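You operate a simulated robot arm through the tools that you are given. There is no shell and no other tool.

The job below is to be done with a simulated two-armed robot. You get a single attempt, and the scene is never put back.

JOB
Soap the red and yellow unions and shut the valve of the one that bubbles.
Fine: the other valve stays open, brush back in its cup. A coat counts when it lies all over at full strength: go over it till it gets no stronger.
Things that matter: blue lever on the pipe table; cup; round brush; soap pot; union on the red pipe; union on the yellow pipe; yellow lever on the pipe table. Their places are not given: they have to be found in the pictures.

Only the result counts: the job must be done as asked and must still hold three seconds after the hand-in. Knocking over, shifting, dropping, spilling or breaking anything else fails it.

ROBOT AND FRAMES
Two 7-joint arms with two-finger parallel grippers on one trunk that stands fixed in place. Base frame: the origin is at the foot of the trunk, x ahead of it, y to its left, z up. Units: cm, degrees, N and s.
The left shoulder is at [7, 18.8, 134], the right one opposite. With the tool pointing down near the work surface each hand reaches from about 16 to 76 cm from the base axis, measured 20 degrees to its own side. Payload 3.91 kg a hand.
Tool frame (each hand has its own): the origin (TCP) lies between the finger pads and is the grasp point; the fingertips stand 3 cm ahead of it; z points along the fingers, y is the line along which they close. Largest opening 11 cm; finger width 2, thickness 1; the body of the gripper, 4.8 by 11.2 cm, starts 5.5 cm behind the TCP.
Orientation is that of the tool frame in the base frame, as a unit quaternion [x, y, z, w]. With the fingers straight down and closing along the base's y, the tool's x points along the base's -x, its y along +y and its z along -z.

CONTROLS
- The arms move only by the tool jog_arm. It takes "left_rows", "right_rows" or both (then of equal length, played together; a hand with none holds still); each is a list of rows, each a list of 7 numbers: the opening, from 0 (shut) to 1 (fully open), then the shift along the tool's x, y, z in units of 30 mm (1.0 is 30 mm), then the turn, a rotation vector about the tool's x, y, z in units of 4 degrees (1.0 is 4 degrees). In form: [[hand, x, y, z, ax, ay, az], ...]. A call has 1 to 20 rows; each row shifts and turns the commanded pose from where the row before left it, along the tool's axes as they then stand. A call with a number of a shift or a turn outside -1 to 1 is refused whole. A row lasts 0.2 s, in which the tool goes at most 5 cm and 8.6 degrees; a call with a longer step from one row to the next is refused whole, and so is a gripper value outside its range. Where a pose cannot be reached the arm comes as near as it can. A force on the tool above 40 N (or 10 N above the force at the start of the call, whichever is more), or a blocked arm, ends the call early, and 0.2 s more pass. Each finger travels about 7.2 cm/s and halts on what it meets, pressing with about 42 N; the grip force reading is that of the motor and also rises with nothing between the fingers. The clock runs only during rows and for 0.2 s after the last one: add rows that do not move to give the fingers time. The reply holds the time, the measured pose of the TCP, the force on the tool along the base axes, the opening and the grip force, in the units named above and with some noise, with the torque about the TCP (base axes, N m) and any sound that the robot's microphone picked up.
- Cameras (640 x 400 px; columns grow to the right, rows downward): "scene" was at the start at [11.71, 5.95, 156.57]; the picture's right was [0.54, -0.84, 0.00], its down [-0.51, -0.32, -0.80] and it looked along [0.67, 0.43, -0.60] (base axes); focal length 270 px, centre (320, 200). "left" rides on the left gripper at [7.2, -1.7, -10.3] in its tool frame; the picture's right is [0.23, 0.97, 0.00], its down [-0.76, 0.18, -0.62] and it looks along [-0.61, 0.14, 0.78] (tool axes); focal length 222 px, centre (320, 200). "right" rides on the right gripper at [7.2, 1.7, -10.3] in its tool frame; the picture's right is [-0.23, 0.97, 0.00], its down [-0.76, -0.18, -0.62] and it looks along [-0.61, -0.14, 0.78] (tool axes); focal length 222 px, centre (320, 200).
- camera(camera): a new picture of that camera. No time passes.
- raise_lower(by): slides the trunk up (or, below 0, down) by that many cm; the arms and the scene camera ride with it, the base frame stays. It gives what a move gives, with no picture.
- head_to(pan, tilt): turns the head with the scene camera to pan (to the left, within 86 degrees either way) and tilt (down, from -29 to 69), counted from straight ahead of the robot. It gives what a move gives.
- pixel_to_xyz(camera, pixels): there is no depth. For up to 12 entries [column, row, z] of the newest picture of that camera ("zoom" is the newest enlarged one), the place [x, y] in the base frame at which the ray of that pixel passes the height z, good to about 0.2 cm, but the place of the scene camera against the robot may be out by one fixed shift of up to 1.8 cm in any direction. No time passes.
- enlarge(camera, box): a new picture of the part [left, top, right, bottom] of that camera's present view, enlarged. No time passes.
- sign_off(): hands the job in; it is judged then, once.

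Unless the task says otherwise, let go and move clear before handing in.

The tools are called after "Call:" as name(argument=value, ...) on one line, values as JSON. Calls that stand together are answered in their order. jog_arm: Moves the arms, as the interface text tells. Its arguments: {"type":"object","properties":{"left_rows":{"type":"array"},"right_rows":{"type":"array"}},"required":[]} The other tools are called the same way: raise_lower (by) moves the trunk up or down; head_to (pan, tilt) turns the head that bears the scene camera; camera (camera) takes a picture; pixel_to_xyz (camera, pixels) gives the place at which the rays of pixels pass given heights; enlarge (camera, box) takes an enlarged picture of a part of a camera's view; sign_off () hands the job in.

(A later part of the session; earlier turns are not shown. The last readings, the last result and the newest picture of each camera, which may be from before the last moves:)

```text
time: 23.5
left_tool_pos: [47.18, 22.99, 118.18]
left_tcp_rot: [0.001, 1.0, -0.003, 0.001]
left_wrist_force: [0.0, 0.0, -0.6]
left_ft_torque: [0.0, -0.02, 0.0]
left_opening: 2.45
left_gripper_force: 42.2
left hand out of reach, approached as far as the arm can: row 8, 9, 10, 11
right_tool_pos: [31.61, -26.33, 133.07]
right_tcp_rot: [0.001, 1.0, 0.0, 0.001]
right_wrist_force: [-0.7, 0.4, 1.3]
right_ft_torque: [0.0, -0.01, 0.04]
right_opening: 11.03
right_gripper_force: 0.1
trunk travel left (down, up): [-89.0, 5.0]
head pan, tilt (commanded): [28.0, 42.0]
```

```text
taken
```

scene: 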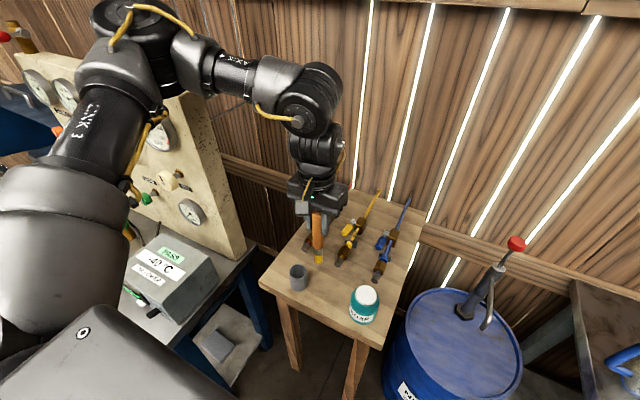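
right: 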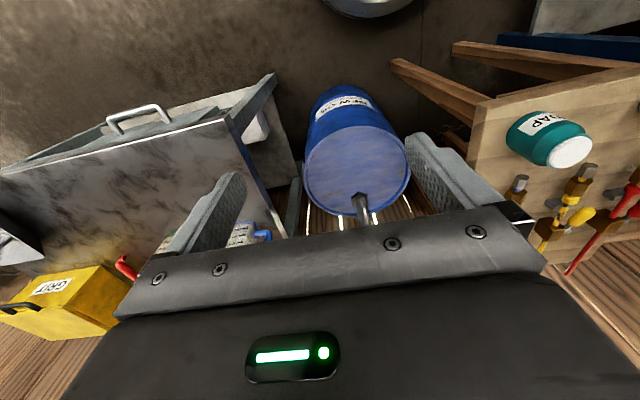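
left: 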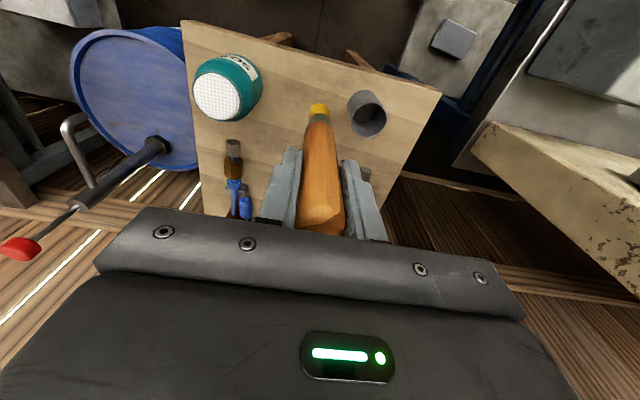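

The hand again stalled at y≈23 regardless of height, so this is a joint limit of the present arm posture. I'll try yawing counter-clockwise and then moving right.

Call:
jog_arm(left_rows=[[0, 0, 0, 0, 0, 0, -1], [0, 0, 0, 0, 0, 0, -1], [0, 0, 0, 0, 0, 0, -1], [0, 0, 0, 0, 0, 0, -1], [0, 0, 0, 0, 0, 0, -1], [0, 0, 0, 0, 0, 0, -1], [0, 0, -0.5, 0, 0, 0, 0], [0, 0, -0.5, 0, 0, 0, 0], [0, 0, -0.5, 0, 0, 0, 0], [0, 0, -0.5, 0, 0, 0, 0]])

```text
time: 25.7
left_tool_pos: [55.8, 28.33, 120.83]
left_tcp_rot: [-0.208, 0.978, -0.002, 0.002]
left_wrist_force: [0.2, 0.0, -1.1]
left_ft_torque: [-0.05, 0.02, 0.0]
left_opening: 2.44
left_gripper_force: 42.2
left hand out of reach, approached as far as the arm can: row 1, 2, 3, 4, 5, 6, 7, 8, 9, 10
right_tool_pos: [31.66, -26.24, 132.92]
right_tcp_rot: [0.001, 1.0, -0.001, 0.0]
right_wrist_force: [-0.2, 0.0, -1.3]
right_ft_torque: [0.01, 0.0, 0.03]
right_opening: 10.98
right_gripper_force: 0.0
trunk travel left (down, up): [-89.0, 5.0]
head pan, tilt (commanded): [28.0, 42.0]
```

Counter-clockwise yaw hits the limit directly, so I'll undo it. Instead I'll tilt the tool so the brush tip points to the right while the wrist stays left, which should keep the arm within its range.

Call:
jog_arm(left_rows=[[0, 0, 0, 0, 0, 0, 1], [0, 0, 0, 0, 0, 0, 1], [0, 0, 0, 0, 0, 0, 1], [0, 0, 0, 0, 0, 0, 1], [0, 0, 0, 0, 0, 0, 1], [0, 0, 0, 0, 0, 0, 1], [0, 0, 0, 0, 1, 0, 0], [0, 0, 0, 0, 1, 0, 0], [0, 0, 0, 0, 1, 0, 0], [0, 0, 0, 0, 1, 0, 0], [0, 0, 0, 0, 1, 0, 0], [0, 0, 0, 0, 1, 0, 0]])

Call:
camera(camera="scene")

```text
time: 28.3
left_tool_pos: [55.81, 28.45, 120.91]
left_tcp_rot: [0.001, 0.978, -0.211, 0.001]
left_wrist_force: [-0.5, 0.3, -0.3]
left_ft_torque: [0.02, -0.04, -0.02]
left_opening: 2.49
left_gripper_force: 41.6
right_tool_pos: [31.7, -26.26, 133.17]
right_tcp_rot: [0.002, 1.0, -0.001, -0.001]
right_wrist_force: [-0.7, 1.2, 0.4]
right_ft_torque: [0.01, -0.02, -0.02]
right_opening: 10.97
right_gripper_force: 0.1
trunk travel left (down, up): [-89.0, 5.0]
head pan, tilt (commanded): [28.0, 42.0]
```

```text
taken
```

scene: 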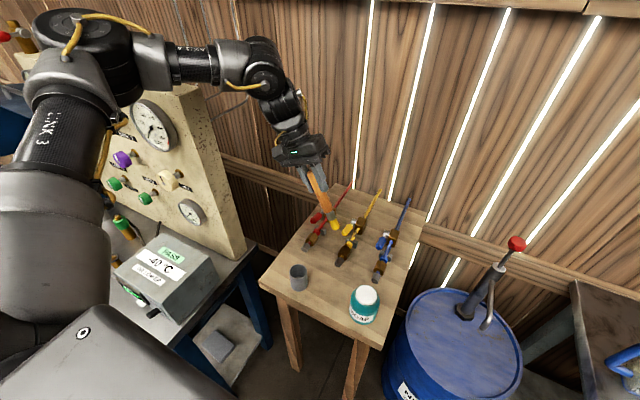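

The 24° tilt is reachable and the brush now points right-down, still well above the pipes. I'll tilt to 40° and move so the tip comes above the soap pot.

Call:
jog_arm(left_rows=[[0, 0, 0, 0, 1, 0, 0], [0, 0, 0, 0, 1, 0, 0], [0, 0, 0, 0, 1, 0, 0], [0, 0, 0, 0, 1, 0, 0], [0, 0.35, -0.108, 0.737, 0, 0, 0], [0, 0.35, -0.108, 0.737, 0, 0, 0], [0, 0.35, -0.108, 0.737, 0, 0, 0], [0, 0.35, -0.108, 0.737, 0, 0, 0], [0, 0.35, -0.108, 0.737, 0, 0, 0], [0, 0.35, -0.108, 0.737, 0, 0, 0]])

Call:
camera(camera="scene")

Call:
camera(camera="left")

```text
time: 30.5
left_tool_pos: [49.4, 18.32, 111.9]
left_tcp_rot: [0.0, 0.939, -0.344, 0.001]
left_wrist_force: [-0.3, -0.1, -0.4]
left_ft_torque: [0.0, -0.01, 0.01]
left_opening: 2.45
left_gripper_force: 42.2
right_tool_pos: [31.76, -26.38, 132.97]
right_tcp_rot: [0.001, 1.0, 0.0, -0.001]
right_wrist_force: [0.2, -0.7, 0.7]
right_ft_torque: [-0.03, -0.01, 0.0]
right_opening: 10.98
right_gripper_force: 0.1
trunk travel left (down, up): [-89.0, 5.0]
head pan, tilt (commanded): [28.0, 42.0]
```

```text
taken
```

scene: 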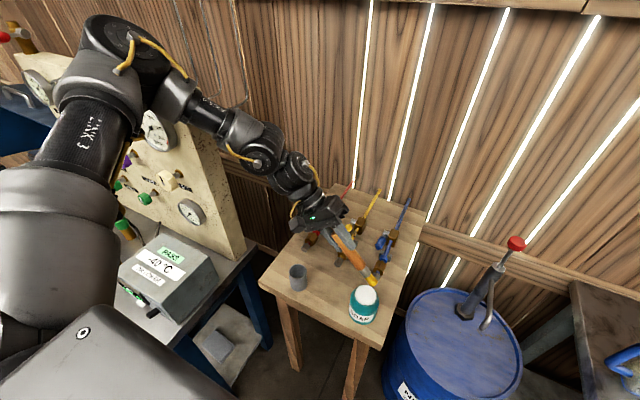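

```text
taken
```

left: 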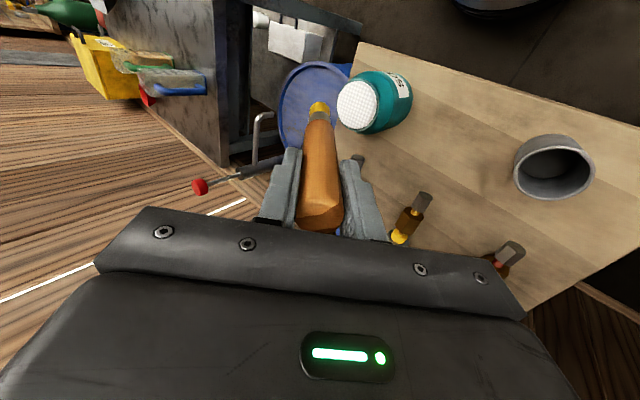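

The tilted pose is reachable, with the TCP at (49.4,18.3,111.9). I'll check soap centre (357,105) and bristle tip (320,106) in the wrist view before dipping.

Call:
enlarge(camera="left", box=[280, 50, 430, 150])

Call:
pixel_to_xyz(camera="left", pixels=[[357, 105, 92], [357, 105, 93], [357, 105, 94], [320, 105, 100], [320, 105, 101], [320, 105, 102]])

Call:
enlarge(camera="scene", box=[330, 250, 400, 330])

```text
4.00 times, centred on (355, 100) of left
```

zoom: 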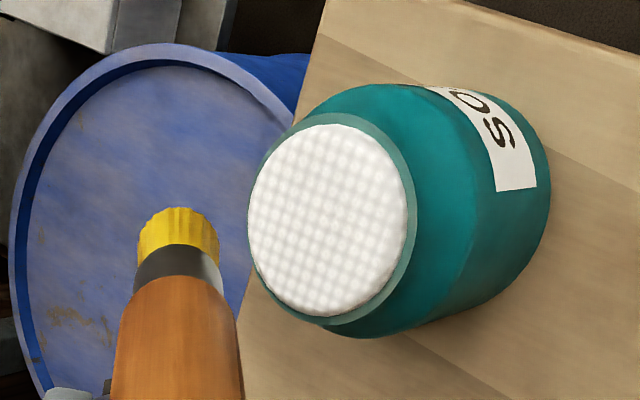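

```text
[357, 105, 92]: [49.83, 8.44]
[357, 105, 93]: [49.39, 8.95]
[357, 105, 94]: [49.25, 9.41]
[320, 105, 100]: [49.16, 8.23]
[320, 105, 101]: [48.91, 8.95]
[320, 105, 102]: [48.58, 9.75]
```

```text
5.00 times, centred on (365, 290) of scene
```

zoom: 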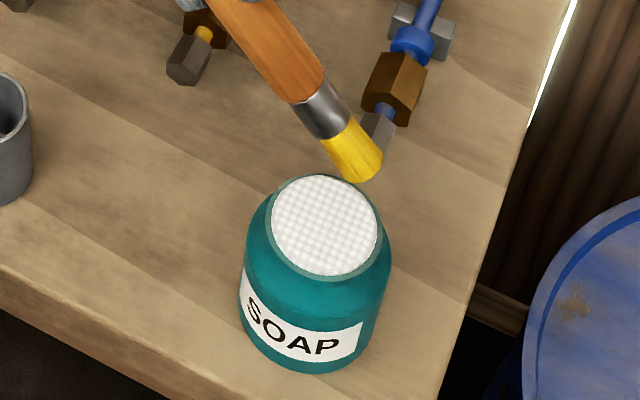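

Soap centre is (49.4,9.0,93) and the bristle tip is above it at about (49.1,9.0,100.8). I'll dip straight down so the tip enters the foam about 1.5 cm.

Call:
jog_arm(left_rows=[[0, 0, 0.358, 0.51, 0, 0, 0], [0, 0, 0.358, 0.51, 0, 0, 0], [0, 0, 0.358, 0.51, 0, 0, 0], [0, 0, 0.358, 0.51, 0, 0, 0], [0, 0, 0.358, 0.51, 0, 0, 0], [0, 0, 0, 0, 0, 0, 0]])

Call:
enlarge(camera="scene", box=[330, 250, 400, 330])

Call:
enlarge(camera="left", box=[270, 50, 370, 150])

```text
time: 31.9
left_tool_pos: [47.59, 20.11, 107.53]
left_tcp_rot: [0.001, 0.939, -0.343, 0.001]
left_wrist_force: [0.0, 0.2, 0.2]
left_ft_torque: [0.01, -0.01, -0.03]
left_opening: 2.48
left_gripper_force: 42.6
left hand out of reach, approached as far as the arm can: row 2, 3, 4, 5
right_tool_pos: [31.58, -26.35, 132.98]
right_tcp_rot: [0.002, 1.0, 0.0, 0.0]
right_wrist_force: [0.6, 0.5, -0.7]
right_ft_torque: [0.04, 0.01, -0.02]
right_opening: 11.01
right_gripper_force: 0.0
trunk travel left (down, up): [-89.0, 5.0]
head pan, tilt (commanded): [28.0, 42.0]
```

```text
5.00 times, centred on (365, 290) of scene
```

zoom: 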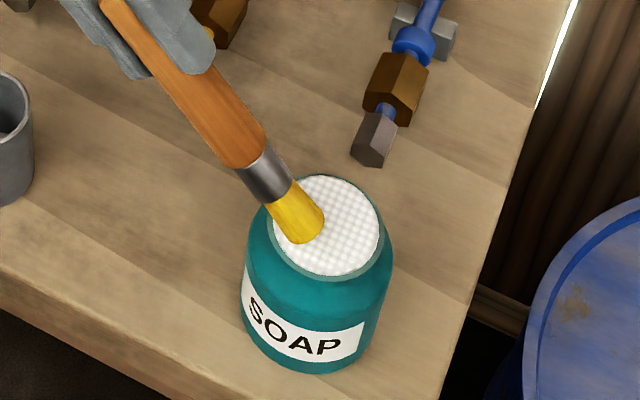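

```text
4.00 times, centred on (320, 100) of left
```

zoom: 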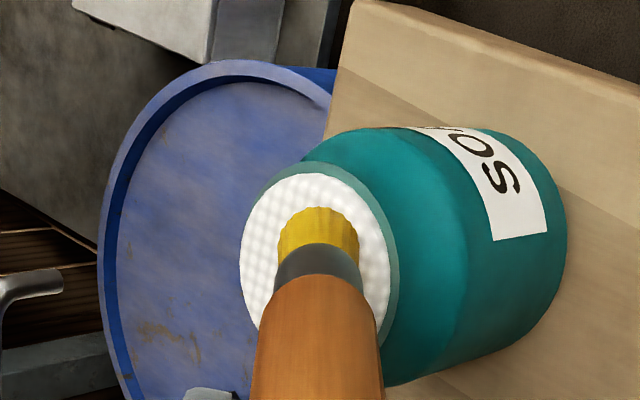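

The arm ran out of reach on the way down with the tip at about z 96, so I'll go back up to the reachable pose and use the trunk to lower the brush into the soap.

Call:
jog_arm(left_rows=[[0, -0.2, -0.523, -0.21, 0, 0, 0], [0, -0.2, -0.523, -0.21, 0, 0, 0], [0, -0.2, -0.523, -0.21, 0, 0, 0], [0, 0, 0, 0, 0, 0, 0]])

```text
time: 32.9
left_tool_pos: [49.21, 17.79, 112.12]
left_tcp_rot: [0.0, 0.939, -0.345, 0.001]
left_wrist_force: [0.2, 0.7, -0.1]
left_ft_torque: [0.02, 0.0, 0.02]
left_opening: 2.45
left_gripper_force: 41.9
right_tool_pos: [31.74, -26.25, 133.08]
right_tcp_rot: [0.002, 1.0, 0.0, 0.0]
right_wrist_force: [-0.9, -0.4, -0.7]
right_ft_torque: [-0.01, -0.01, 0.01]
right_opening: 11.01
right_gripper_force: 0.0
trunk travel left (down, up): [-89.0, 5.0]
head pan, tilt (commanded): [28.0, 42.0]
```

Tip is now at about (49.2,8.5,101). I'll lower the trunk 9 cm to dip it.

Call:
raise_lower(by=-9)

Call:
enlarge(camera="scene", box=[330, 230, 400, 310])

Call:
enlarge(camera="left", box=[270, 50, 370, 150])

```text
time: 34.2
left_tool_pos: [49.26, 17.54, 103.16]
left_tcp_rot: [0.002, 0.939, -0.344, 0.002]
left_wrist_force: [1.2, -1.5, 19.7]
left_ft_torque: [-2.59, -0.16, 0.16]
left_opening: 4.55
left_gripper_force: 41.7
right_tool_pos: [31.51, -26.33, 124.05]
right_tcp_rot: [0.002, 1.0, 0.0, -0.001]
right_wrist_force: [-0.3, 0.9, 0.9]
right_ft_torque: [0.02, -0.02, 0.01]
right_opening: 10.99
right_gripper_force: 0.1
trunk travel left (down, up): [-80.0, 14.0]
head pan, tilt (commanded): [28.0, 42.0]
```

```text
5.00 times, centred on (365, 270) of scene
```

zoom: 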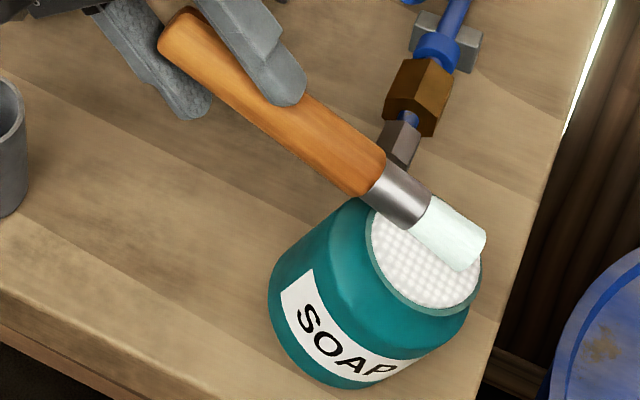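

```text
4.00 times, centred on (320, 100) of left
```

zoom: 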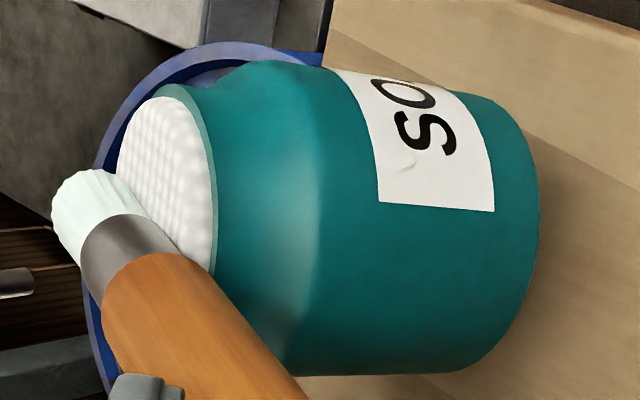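

The bristles turned white, so they are soaped, but the reading shows 19.7 N, the grip spread to 4.55 cm and the pot is rocked over. I'll ease the trunk up gently to unload it.

Call:
raise_lower(by=1)

Call:
enlarge(camera="scene", box=[330, 230, 400, 310])

```text
time: 34.8
left_tool_pos: [49.2, 17.6, 104.13]
left_tcp_rot: [0.0, 0.939, -0.343, 0.002]
left_wrist_force: [0.7, 0.1, 12.5]
left_ft_torque: [-1.45, -0.09, 0.04]
left_opening: 4.21
left_gripper_force: 41.9
right_tool_pos: [31.54, -26.26, 125.07]
right_tcp_rot: [0.002, 1.0, 0.001, 0.0]
right_wrist_force: [0.6, 0.3, 0.0]
right_ft_torque: [-0.01, 0.02, 0.01]
right_opening: 10.99
right_gripper_force: 0.0
trunk travel left (down, up): [-81.0, 13.0]
head pan, tilt (commanded): [28.0, 42.0]
```

```text
5.00 times, centred on (365, 270) of scene
```

zoom: 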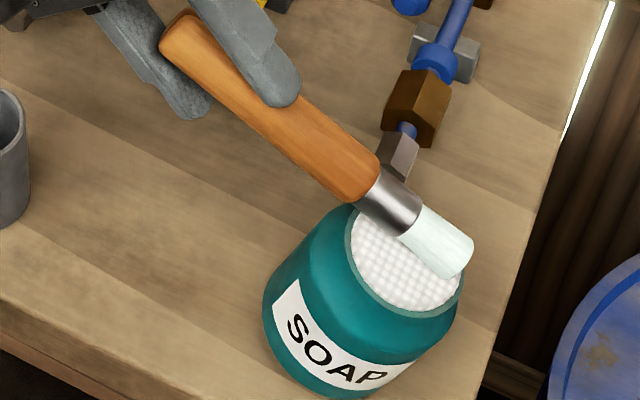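

Force is dropping (12.5 N) and the pot is still leaning. I'll raise another centimetre.

Call:
raise_lower(by=1)

Call:
enlarge(camera="scene", box=[330, 230, 400, 310])

Call:
camera(camera="left")

```text
time: 35.3
left_tool_pos: [49.11, 17.75, 105.27]
left_tcp_rot: [0.001, 0.939, -0.344, 0.002]
left_wrist_force: [0.5, 0.9, 13.7]
left_ft_torque: [-1.62, -0.1, 0.08]
left_opening: 3.69
left_gripper_force: 42.3
right_tool_pos: [31.61, -26.28, 126.02]
right_tcp_rot: [0.002, 1.0, 0.0, 0.0]
right_wrist_force: [0.8, 0.1, 0.3]
right_ft_torque: [-0.01, 0.02, 0.01]
right_opening: 11.03
right_gripper_force: 0.0
trunk travel left (down, up): [-82.0, 12.0]
head pan, tilt (commanded): [28.0, 42.0]
```

```text
5.00 times, centred on (365, 270) of scene
```

zoom: 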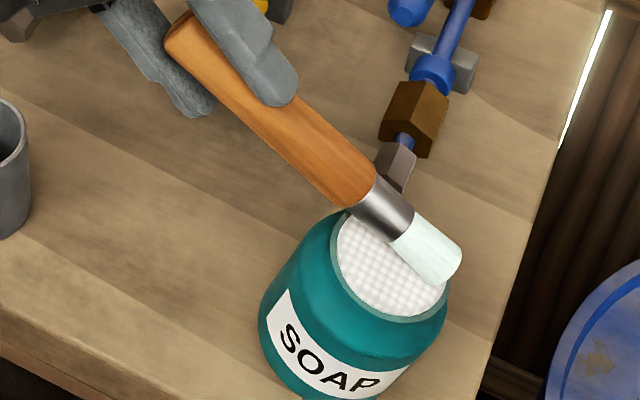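

```text
taken
```

left: 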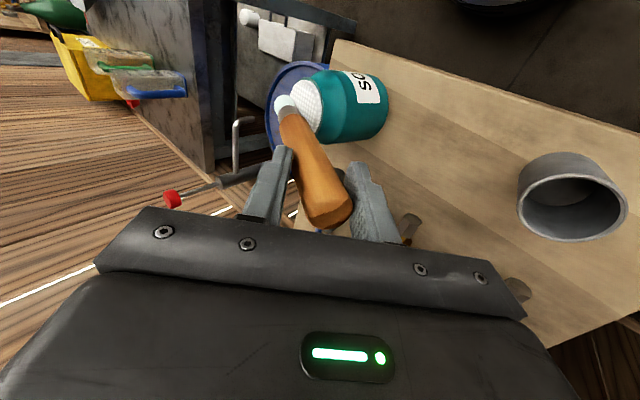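

The grip is closing back (3.69 cm) as the brush swings back in line. I'll keep raising in small steps.

Call:
raise_lower(by=1)

Call:
enlarge(camera="scene", box=[330, 230, 400, 310])

```text
time: 35.9
left_tool_pos: [49.07, 17.66, 106.32]
left_tcp_rot: [0.001, 0.939, -0.345, 0.004]
left_wrist_force: [-0.2, 2.9, 21.9]
left_ft_torque: [-2.06, -0.16, 0.09]
left_opening: 3.09
left_gripper_force: 42.5
right_tool_pos: [31.37, -26.2, 127.19]
right_tcp_rot: [0.001, 1.0, 0.0, 0.001]
right_wrist_force: [-0.1, -0.2, 0.1]
right_ft_torque: [-0.01, -0.02, 0.04]
right_opening: 11.0
right_gripper_force: 0.1
trunk travel left (down, up): [-83.0, 11.0]
head pan, tilt (commanded): [28.0, 42.0]
```

```text
5.00 times, centred on (365, 270) of scene
```

zoom: 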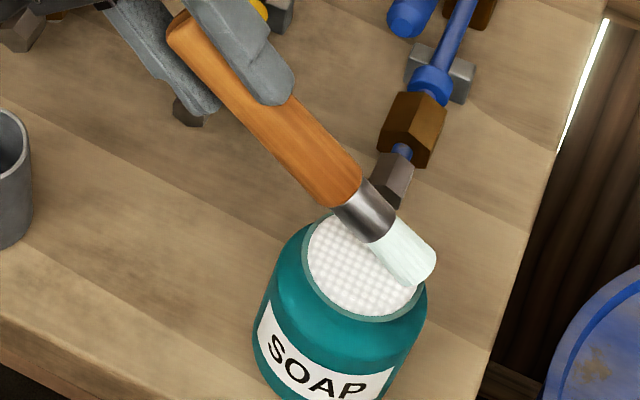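

The pot is settling back upright and the grip is at 3.09 cm. I'll continue upward.

Call:
raise_lower(by=1.5)

Call:
enlarge(camera="scene", box=[330, 230, 400, 310])

```text
time: 36.5
left_tool_pos: [49.11, 17.6, 107.63]
left_tcp_rot: [0.001, 0.939, -0.343, 0.001]
left_wrist_force: [-1.8, -1.4, 7.9]
left_ft_torque: [-1.02, 0.14, -0.13]
left_opening: 2.48
left_gripper_force: 41.7
right_tool_pos: [31.38, -26.37, 128.48]
right_tcp_rot: [0.001, 1.0, 0.0, 0.0]
right_wrist_force: [-0.1, -0.8, -0.5]
right_ft_torque: [0.02, -0.04, 0.01]
right_opening: 11.01
right_gripper_force: 0.0
trunk travel left (down, up): [-84.5, 9.5]
head pan, tilt (commanded): [28.0, 42.0]
```

```text
5.00 times, centred on (365, 270) of scene
```

zoom: 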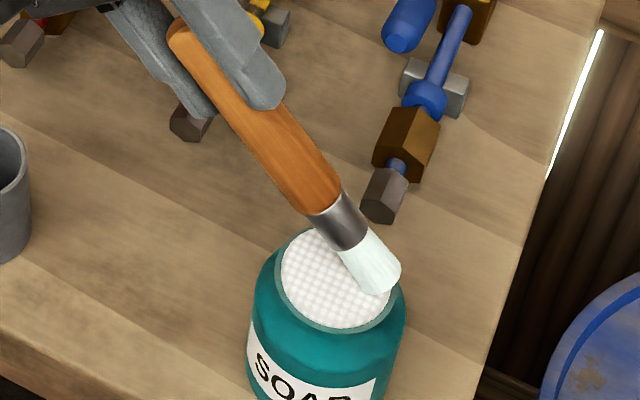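

The grip is back to 2.48 cm, so the brush is flush again, and the pot is nearly upright. I'll raise clear and check the pot and the brush length.

Call:
raise_lower(by=6)

Call:
enlarge(camera="scene", box=[320, 240, 410, 350])

Call:
camera(camera="scene")

Call:
camera(camera="left")

```text
time: 37.5
left_tool_pos: [49.23, 17.66, 113.45]
left_tcp_rot: [0.0, 0.939, -0.344, 0.0]
left_wrist_force: [-0.5, 0.5, -0.7]
left_ft_torque: [0.02, 0.02, 0.02]
left_opening: 2.45
left_gripper_force: 41.7
right_tool_pos: [31.71, -26.23, 134.55]
right_tcp_rot: [0.002, 1.0, 0.0, 0.0]
right_wrist_force: [-0.2, -1.0, 0.7]
right_ft_torque: [-0.01, 0.02, 0.02]
right_opening: 11.01
right_gripper_force: 0.0
trunk travel left (down, up): [-90.5, 3.5]
head pan, tilt (commanded): [28.0, 42.0]
```

```text
3.64 times, centred on (365, 295) of scene
```

zoom: 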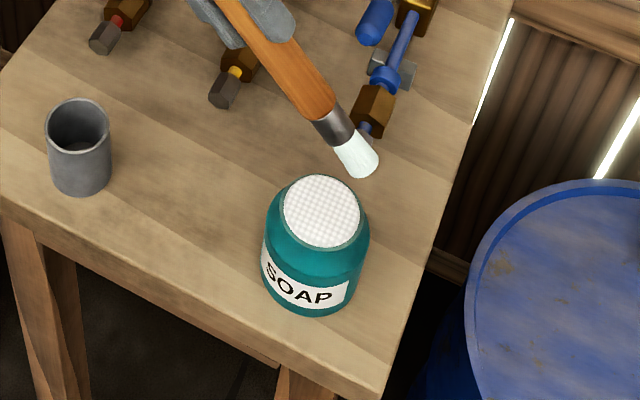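

```text
taken
```

scene: 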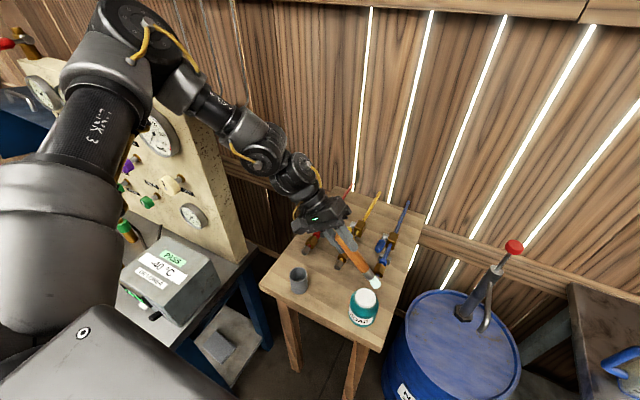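

```text
taken
```

left: 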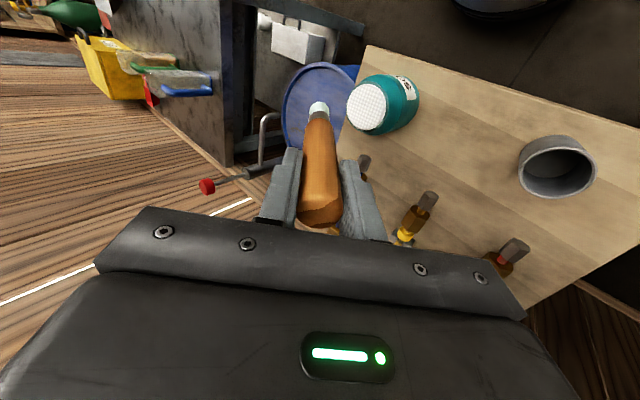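

The pot stands upright again. I'll check whether it moved and how the brush sits in the grip.

Call:
enlarge(camera="left", box=[290, 60, 430, 150])

Call:
pixel_to_xyz(camera="left", pixels=[[368, 107, 92], [368, 107, 93], [368, 107, 94], [555, 165, 92], [348, 103, 93], [387, 112, 93]])

Call:
pixel_to_xyz(camera="scene", pixels=[[365, 298, 93], [299, 272, 92], [376, 288, 98], [376, 288, 100], [376, 288, 102], [376, 288, 96]])

```text
4.44 times, centred on (360, 105) of left
```

zoom: 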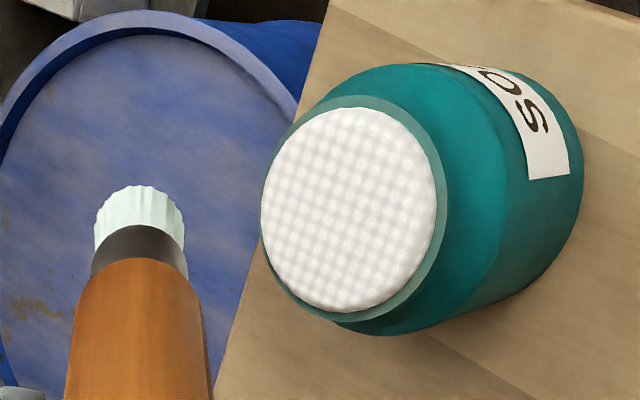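

```text
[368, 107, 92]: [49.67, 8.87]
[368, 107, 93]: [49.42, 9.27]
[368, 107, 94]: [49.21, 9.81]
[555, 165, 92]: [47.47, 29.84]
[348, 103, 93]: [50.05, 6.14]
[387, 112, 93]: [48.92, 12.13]
```

```text
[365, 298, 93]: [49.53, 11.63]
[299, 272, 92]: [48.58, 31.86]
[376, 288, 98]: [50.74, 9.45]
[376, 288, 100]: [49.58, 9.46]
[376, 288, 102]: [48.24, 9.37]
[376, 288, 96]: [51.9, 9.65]
```

The pot's centre is still at (49.4,9.1), so it has not moved. I'll use the right camera as a second accurate view to measure the brush tip.

Call:
camera(camera="right")

Call:
enlarge(camera="right", box=[430, 60, 640, 220])

```text
taken
```

right: 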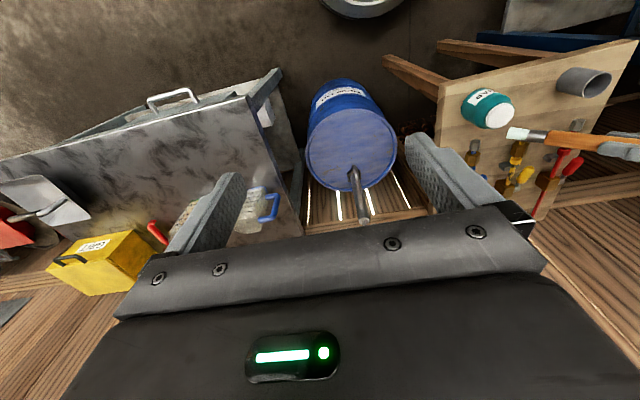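

```text
2.50 times, centred on (535, 140) of right
```

zoom: 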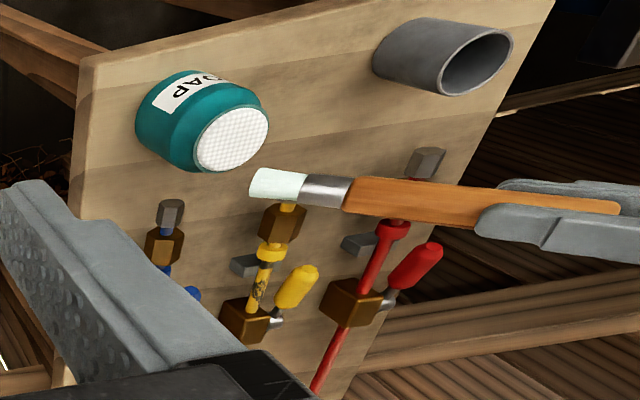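

The right camera sees the whole brush: the tip is at zoom (254,183) and the fingertip at (480,222). I'll cast those rays.

Call:
pixel_to_xyz(camera="zoom", pixels=[[253, 183, 98], [253, 183, 99], [253, 183, 100], [253, 183, 101], [253, 183, 102], [303, 188, 102], [303, 188, 104], [230, 137, 93], [475, 62, 92], [620, 207, 115], [620, 207, 116], [620, 207, 117]])

```text
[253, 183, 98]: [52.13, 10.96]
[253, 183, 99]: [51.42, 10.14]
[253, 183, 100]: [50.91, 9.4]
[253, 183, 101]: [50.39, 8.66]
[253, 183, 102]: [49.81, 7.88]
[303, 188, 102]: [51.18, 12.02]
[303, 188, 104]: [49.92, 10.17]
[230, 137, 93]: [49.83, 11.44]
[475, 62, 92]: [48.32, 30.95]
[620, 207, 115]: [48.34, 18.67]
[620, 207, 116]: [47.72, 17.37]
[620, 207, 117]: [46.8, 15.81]
```

The right-camera ray and the TCP line agree on a brush length of about 14.9 cm beyond the TCP, and the foam surface is near z 95.3, which explains the early contact. The brush is loaded, so I'll hover the tip over the yellow union to get good views.

Call:
jog_arm(left_rows=[[0, -0.5, 0.5, -0.2, 0, 0, 0], [0, -0.652, 0.7, -0.28, 0, 0, 0], [0, -0.652, 0.7, -0.28, 0, 0, 0], [0, -0.652, 0.7, -0.28, 0, 0, 0], [0, -0.652, 0.7, -0.28, 0, 0, 0], [0, -0.652, 0.7, -0.28, 0, 0, 0], [0, -0.652, 0.7, -0.28, 0, 0, 0], [0, -0.15, 0.2, -0.07, 0, 0, 0]])

Call:
camera(camera="scene")

Call:
camera(camera="left")

Call:
camera(camera="right")

```text
time: 39.4
left_tool_pos: [59.17, 33.14, 113.3]
left_tcp_rot: [0.0, 0.939, -0.343, 0.001]
left_wrist_force: [0.4, 0.4, -0.6]
left_ft_torque: [0.01, 0.0, 0.01]
left_opening: 2.43
left_gripper_force: 42.0
left hand out of reach, approached as far as the arm can: row 4, 5, 6, 7, 8
right_tool_pos: [31.75, -26.18, 134.45]
right_tcp_rot: [0.002, 1.0, -0.001, 0.001]
right_wrist_force: [0.0, 0.5, -0.8]
right_ft_torque: [0.0, -0.03, 0.0]
right_opening: 11.01
right_gripper_force: 0.1
trunk travel left (down, up): [-90.5, 3.5]
head pan, tilt (commanded): [28.0, 42.0]
```

```text
taken
```

scene: 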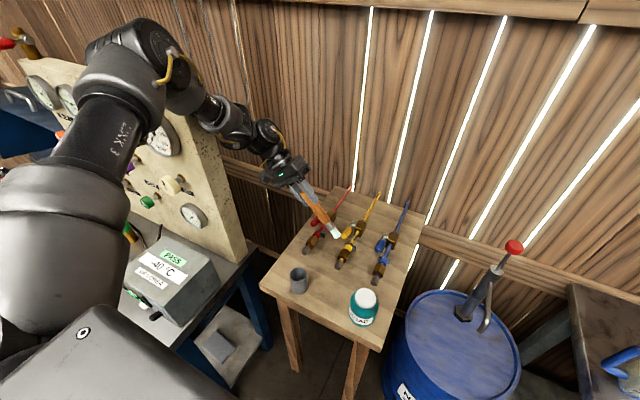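

```text
taken
```

left: 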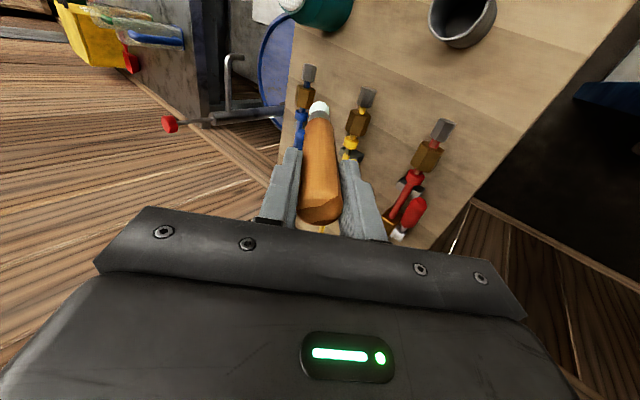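

```text
taken
```

right: 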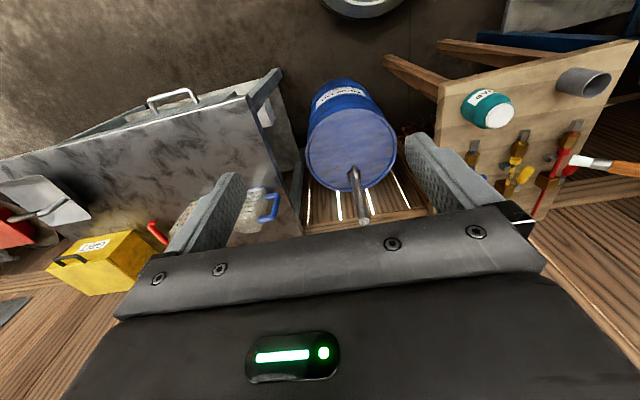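

The arm stalls at (59.2,33.1,113.3), again apparently a wrist-roll limit. Since the brush is round I can freely roll about its axis, so I'll roll the tool positively and retry the move forward.

Call:
jog_arm(left_rows=[[0, 0, 0, 0, 0, 0, 1], [0, 0, 0, 0, 0, 0, 1], [0, 0, 0, 0, 0, 0, 1], [0, 0, 0, 0, 0, 0, 1], [0, 0, 0, 0, 0, 0, 1], [0, -0.3, 0, 0.2, 0, 0, 0], [0, -0.3, 0, 0.2, 0, 0, 0], [0, -0.3, 0, 0.2, 0, 0, 0]])

```text
time: 41.1
left_tool_pos: [59.47, 32.54, 113.41]
left_tcp_rot: [0.164, 0.925, -0.338, 0.061]
left_wrist_force: [-0.5, -0.2, -1.4]
left_ft_torque: [0.01, -0.03, 0.02]
left_opening: 2.46
left_gripper_force: 42.0
left hand out of reach, approached as far as the arm can: row 6, 7, 8
right_tool_pos: [31.62, -26.17, 134.5]
right_tcp_rot: [0.002, 1.0, -0.001, 0.0]
right_wrist_force: [-1.1, -0.5, 0.1]
right_ft_torque: [0.01, 0.02, 0.02]
right_opening: 11.0
right_gripper_force: 0.0
trunk travel left (down, up): [-90.5, 3.5]
head pan, tilt (commanded): [28.0, 42.0]
```

Roll made no difference, so the arm posture limits how far the wrist can go forward. I'll undo the roll and side tilt while moving back, then tilt the tool forward so the wrist stays closer to the robot.

Call:
jog_arm(left_rows=[[0, 0, 0, 0, 0, 0, -1], [0, 0, 0, 0, 0, 0, -1], [0, 0, 0, 0, 0, 0, -1], [0, 0, 0, 0, 0, 0, -1], [0, 0, 0, 0, 0, 0, -1], [0, 0.5, 0, 0, -1, 0, 0], [0, 0.5, 0, 0, -1, 0, 0], [0, 0.5, 0, 0, -1, 0, 0], [0, 0.5, 0, 0, -1, 0, 0], [0, 0.5, 0, 0, -1, 0, 0], [0, 0.5, 0, 0, -1, 0, 0], [0, 0, 0, 0, -1, 0, 0], [0, 0, 0, 0, -1, 0, 0], [0, 0, 0, 0, -1, 0, 0], [0, 0, 0, 0, -1, 0, 0]])

Call:
jog_arm(left_rows=[[0, 0, 0, 0, 0, -1, 0], [0, 0, 0, 0, 0, -1, 0], [0, 0, 0, 0, 0, -1, 0], [0, 0, 0, 0, 0, -1, 0], [0, 0, 0, 0, 0, -1, 0], [0, 0, 0, 0, 0, -1, 0], [0, 0, 0, 0, 0, -1, 0], [0, 0, 0, 0, 0, -1, 0]])

Call:
camera(camera="scene")

```text
time: 44.4
left_tool_pos: [50.4, 32.4, 113.35]
left_tcp_rot: [0.0, 1.0, -0.001, 0.001]
left_wrist_force: [-0.9, 0.4, -0.8]
left_ft_torque: [0.04, 0.01, 0.02]
left_opening: 2.45
left_gripper_force: 42.1
right_tool_pos: [31.78, -26.26, 134.48]
right_tcp_rot: [0.002, 1.0, 0.001, -0.001]
right_wrist_force: [0.3, 0.4, -0.1]
right_ft_torque: [0.02, -0.04, -0.03]
right_opening: 11.01
right_gripper_force: 0.2
trunk travel left (down, up): [-90.5, 3.5]
head pan, tilt (commanded): [28.0, 42.0]
```

```text
time: 46.1
left_tool_pos: [50.53, 32.42, 113.43]
left_tcp_rot: [-0.001, 0.961, -0.001, 0.277]
left_wrist_force: [0.4, -0.5, -1.0]
left_ft_torque: [0.01, 0.05, 0.0]
left_opening: 2.42
left_gripper_force: 41.8
right_tool_pos: [31.71, -26.33, 134.49]
right_tcp_rot: [0.002, 1.0, 0.0, 0.0]
right_wrist_force: [0.1, 0.4, 0.4]
right_ft_torque: [-0.05, 0.03, 0.0]
right_opening: 10.98
right_gripper_force: 0.1
trunk travel left (down, up): [-90.5, 3.5]
head pan, tilt (commanded): [28.0, 42.0]
```

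```text
taken
```

scene: 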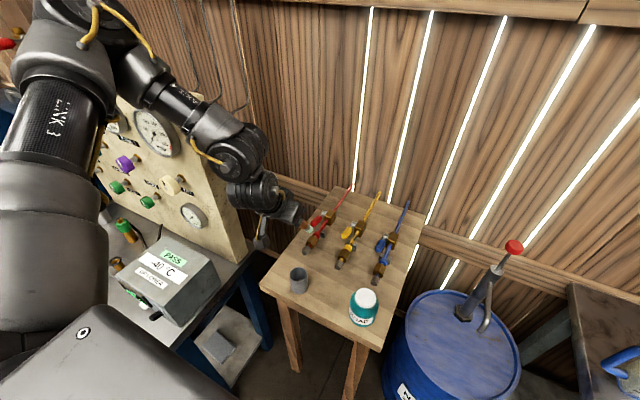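

The forward tilt of 32° was reached without trouble. Now I'll try moving toward the yellow union in this orientation.

Call:
jog_arm(left_rows=[[0, -0.04, -0.572, 0.405, 0, 0, 0], [0, -0.04, -0.572, 0.405, 0, 0, 0], [0, -0.04, -0.572, 0.405, 0, 0, 0], [0, -0.04, -0.572, 0.405, 0, 0, 0], [0, -0.04, -0.572, 0.405, 0, 0, 0], [0, -0.04, -0.572, 0.405, 0, 0, 0]])

Call:
camera(camera="scene")

```text
time: 47.5
left_tool_pos: [53.3, 27.33, 111.33]
left_tcp_rot: [0.0, 0.961, -0.002, 0.277]
left_wrist_force: [-1.3, -0.1, 0.1]
left_ft_torque: [-0.01, 0.04, -0.03]
left_opening: 2.42
left_gripper_force: 42.3
left hand out of reach, approached as far as the arm can: row 3, 4, 5, 6
right_tool_pos: [31.7, -26.32, 134.48]
right_tcp_rot: [0.002, 1.0, 0.0, 0.001]
right_wrist_force: [0.4, 0.3, -0.4]
right_ft_torque: [-0.01, 0.0, 0.04]
right_opening: 11.01
right_gripper_force: 0.1
trunk travel left (down, up): [-90.5, 3.5]
head pan, tilt (commanded): [28.0, 42.0]
```

```text
taken
```

scene: 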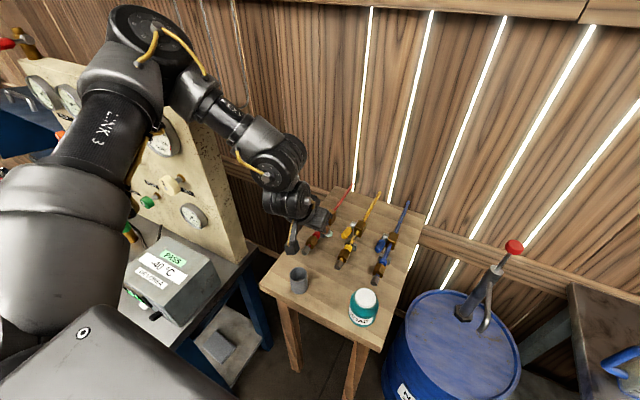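

It stalled at y≈27 with this yaw. I'll swing the tool clockwise about the vertical so the brush points forward-right with the wrist behind-left, then try again.

Call:
jog_arm(left_rows=[[0, 0, 0, 0, 0.533, 0, 0.846], [0, 0, 0, 0, 0.533, 0, 0.846], [0, 0, 0, 0, 0.533, 0, 0.846], [0, 0, 0, 0, 0.533, 0, 0.846], [0, 0, 0, 0, 0.533, 0, 0.846], [0, 0, 0, 0, 0.533, 0, 0.846], [0, 0, 0, 0, 0.533, 0, 0.846], [0, 0, 0, 0, 0.533, 0, 0.846]])

Call:
camera(camera="scene")

```text
time: 49.4
left_tool_pos: [53.46, 27.48, 111.13]
left_tcp_rot: [0.265, 0.923, -0.078, 0.267]
left_wrist_force: [0.3, 0.0, 0.3]
left_ft_torque: [0.02, 0.0, -0.01]
left_opening: 2.45
left_gripper_force: 42.2
right_tool_pos: [31.6, -26.26, 134.46]
right_tcp_rot: [0.001, 1.0, 0.001, 0.0]
right_wrist_force: [-0.1, 0.3, 0.7]
right_ft_torque: [-0.01, -0.01, -0.04]
right_opening: 11.0
right_gripper_force: 0.0
trunk travel left (down, up): [-90.5, 3.5]
head pan, tilt (commanded): [28.0, 42.0]
```

```text
taken
```

scene: 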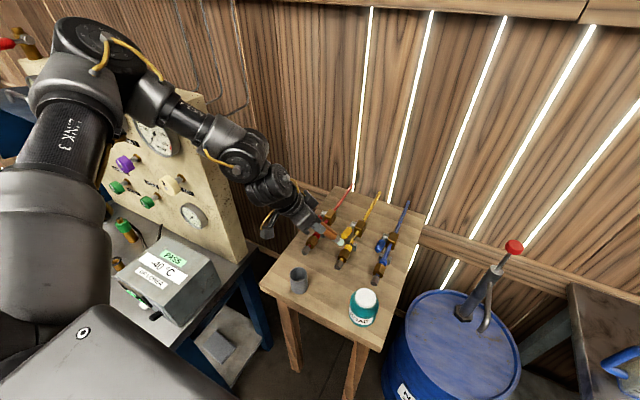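

This orientation works, and the brush tip is now near (60.2,23.2,98.6), close above the yellow union. I'll move the tip a bit further forward and down as a test.

Call:
jog_arm(left_rows=[[0, -0.032, 0.057, 0.546, 0, 0, 0], [0, -0.032, 0.057, 0.546, 0, 0, 0], [0, -0.032, 0.057, 0.546, 0, 0, 0]])

Call:
enlarge(camera="scene", box=[290, 200, 380, 280])

Call:
camera(camera="left")

Call:
enlarge(camera="right", box=[430, 60, 640, 220])

```text
time: 50.1
left_tool_pos: [55.96, 26.43, 107.52]
left_tcp_rot: [0.265, 0.924, -0.078, 0.267]
left_wrist_force: [0.4, 0.4, -0.3]
left_ft_torque: [0.01, -0.02, 0.02]
left_opening: 2.45
left_gripper_force: 41.8
left hand out of reach, approached as far as the arm can: row 3
right_tool_pos: [31.65, -26.41, 134.44]
right_tcp_rot: [0.002, 1.0, 0.001, -0.001]
right_wrist_force: [0.3, 1.0, 0.9]
right_ft_torque: [0.0, 0.03, 0.0]
right_opening: 11.01
right_gripper_force: 0.1
trunk travel left (down, up): [-90.5, 3.5]
head pan, tilt (commanded): [28.0, 42.0]
```

```text
5.00 times, centred on (335, 240) of scene
```

zoom: 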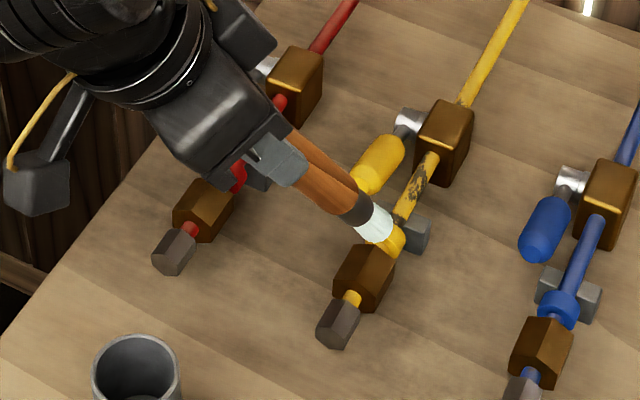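

```text
taken
```

left: 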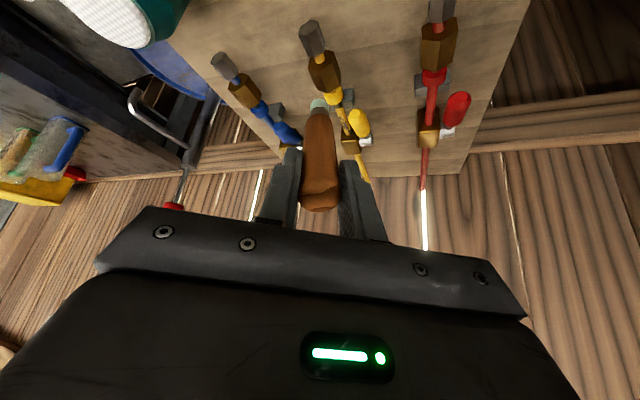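

```text
2.50 times, centred on (535, 140) of right
```

zoom: 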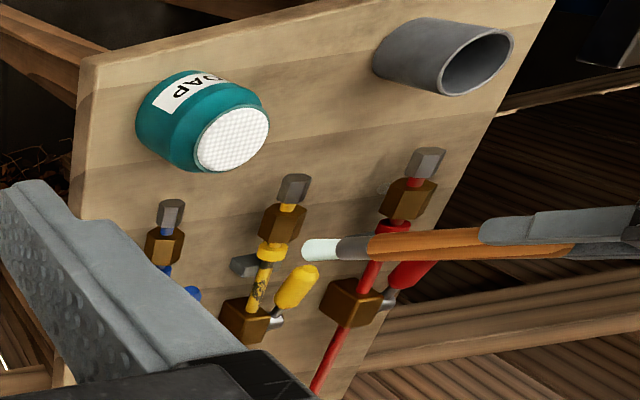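

The tip hovers by the yellow union but the arm's downward reach is limiting at this trunk height. I'll triangulate the unions with both wrist cameras (left: yellow (324,72), red (437,50); right zoom: yellow (283,222), red (408,200)).

Call:
pixel_to_xyz(camera="zoom", pixels=[[283, 223, 88], [283, 223, 90], [283, 223, 92], [408, 200, 88], [408, 200, 90], [408, 200, 92], [293, 190, 90], [425, 164, 90], [296, 288, 90], [304, 249, 94], [304, 249, 96]])

Call:
enlarge(camera="left", box=[280, 0, 480, 160])

Call:
pixel_to_xyz(camera="left", pixels=[[324, 72, 88], [324, 72, 90], [324, 72, 92], [437, 50, 88], [437, 50, 90], [437, 50, 92]])

```text
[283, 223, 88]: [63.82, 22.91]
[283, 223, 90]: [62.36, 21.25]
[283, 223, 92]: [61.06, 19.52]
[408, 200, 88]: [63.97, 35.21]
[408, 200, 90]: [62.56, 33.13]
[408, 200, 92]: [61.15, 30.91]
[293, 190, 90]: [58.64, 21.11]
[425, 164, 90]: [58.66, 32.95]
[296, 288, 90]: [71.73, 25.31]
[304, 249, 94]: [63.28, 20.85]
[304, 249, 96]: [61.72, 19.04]
```

```text
2.50 times, centred on (380, 80) of left
```

zoom: 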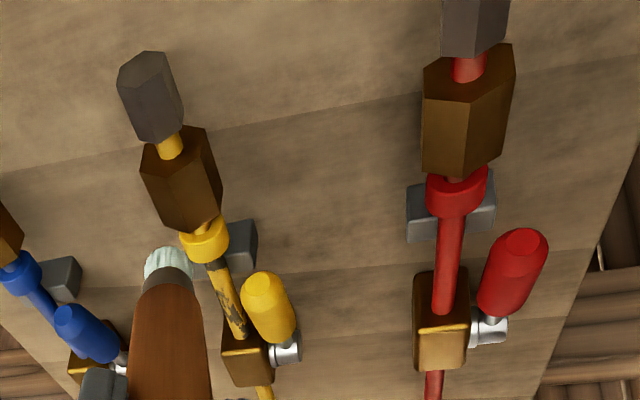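

```text
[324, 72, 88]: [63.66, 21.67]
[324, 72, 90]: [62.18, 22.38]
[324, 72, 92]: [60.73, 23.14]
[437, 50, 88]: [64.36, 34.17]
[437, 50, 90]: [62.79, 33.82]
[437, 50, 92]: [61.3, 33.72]
```

Triangulation gives the yellow union at (63.0,22.05,89.0) and the red one at (63.35,34.0,89.1). The handle end has crept from row 232 to 212 in the wrist view, so the brush is slowly sliding and I should work briskly. I'll raise the arm a little and drop the trunk so I have downward room.

Call:
jog_arm(left_rows=[[0, -0.535, 0, -0.845, 0, 0, 0], [0, -0.535, 0, -0.845, 0, 0, 0]])

Call:
raise_lower(by=-8)

Call:
enlarge(camera="scene", box=[300, 170, 390, 250])

Call:
enlarge(camera="left", box=[250, 20, 400, 240])

Call:
enlarge(camera="right", box=[480, 80, 640, 200])

```text
time: 50.8
left_tool_pos: [55.9, 26.46, 113.56]
left_tcp_rot: [0.265, 0.923, -0.078, 0.267]
left_wrist_force: [-0.6, 1.1, 0.4]
left_ft_torque: [0.01, -0.01, 0.0]
left_opening: 2.43
left_gripper_force: 41.9
right_tool_pos: [31.66, -26.28, 134.65]
right_tcp_rot: [0.001, 1.0, -0.001, 0.001]
right_wrist_force: [0.5, 0.3, 0.0]
right_ft_torque: [0.03, -0.03, 0.01]
right_opening: 11.01
right_gripper_force: 0.0
trunk travel left (down, up): [-90.5, 3.5]
head pan, tilt (commanded): [28.0, 42.0]
```

```text
time: 51.9
left_tool_pos: [55.81, 26.6, 105.69]
left_tcp_rot: [0.264, 0.923, -0.078, 0.267]
left_wrist_force: [-0.1, 0.7, -0.4]
left_ft_torque: [0.03, -0.03, 0.02]
left_opening: 2.44
left_gripper_force: 42.2
right_tool_pos: [31.68, -26.28, 126.61]
right_tcp_rot: [0.003, 1.0, 0.0, 0.0]
right_wrist_force: [0.3, 0.5, 0.4]
right_ft_torque: [0.01, 0.02, 0.01]
right_opening: 11.0
right_gripper_force: 0.2
trunk travel left (down, up): [-82.5, 11.5]
head pan, tilt (commanded): [28.0, 42.0]
```

```text
5.00 times, centred on (345, 210) of scene
```

zoom: 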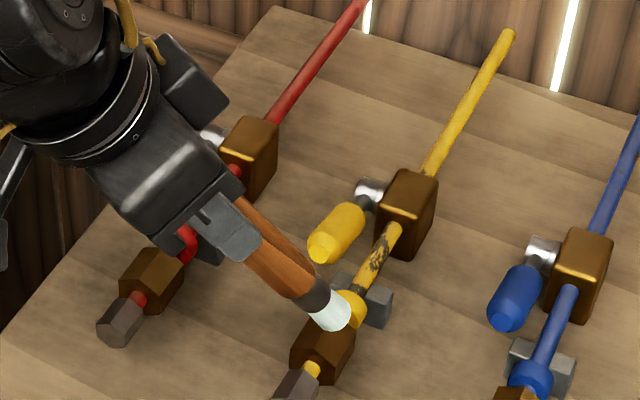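

```text
1.82 times, centred on (325, 130) of left
```

zoom: 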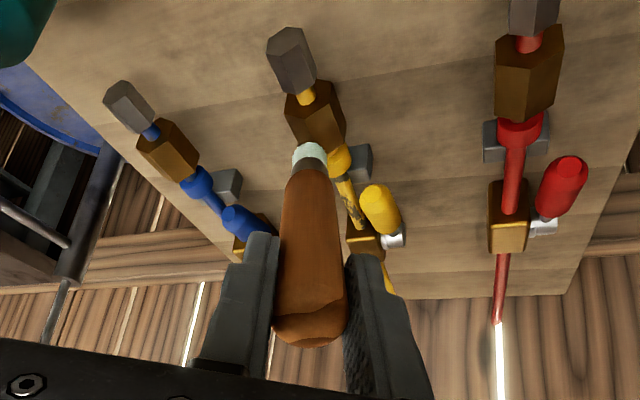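

```text
3.33 times, centred on (560, 140) of right
```

zoom: 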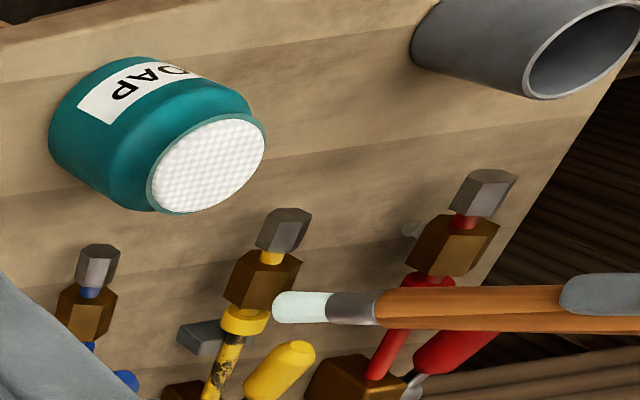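

The tip now hovers just above and behind the yellow union. I'll get the tip's exact place from the right view (273,306).

Call:
pixel_to_xyz(camera="zoom", pixels=[[274, 306, 91], [274, 306, 92], [274, 306, 93], [274, 306, 94], [263, 281, 88], [263, 281, 89], [263, 281, 90]])

Call:
pixel_to_xyz(camera="left", pixels=[[316, 98, 91], [316, 98, 92], [316, 98, 93], [316, 98, 94], [322, 84, 89], [322, 84, 90]])

```text
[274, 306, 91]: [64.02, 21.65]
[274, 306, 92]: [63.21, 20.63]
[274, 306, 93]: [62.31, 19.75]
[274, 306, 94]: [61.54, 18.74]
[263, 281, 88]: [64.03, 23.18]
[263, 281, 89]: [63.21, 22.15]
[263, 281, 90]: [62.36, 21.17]
```

```text
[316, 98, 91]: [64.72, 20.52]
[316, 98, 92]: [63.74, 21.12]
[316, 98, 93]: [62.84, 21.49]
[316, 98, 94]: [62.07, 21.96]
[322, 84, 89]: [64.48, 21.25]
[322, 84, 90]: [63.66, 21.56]
```

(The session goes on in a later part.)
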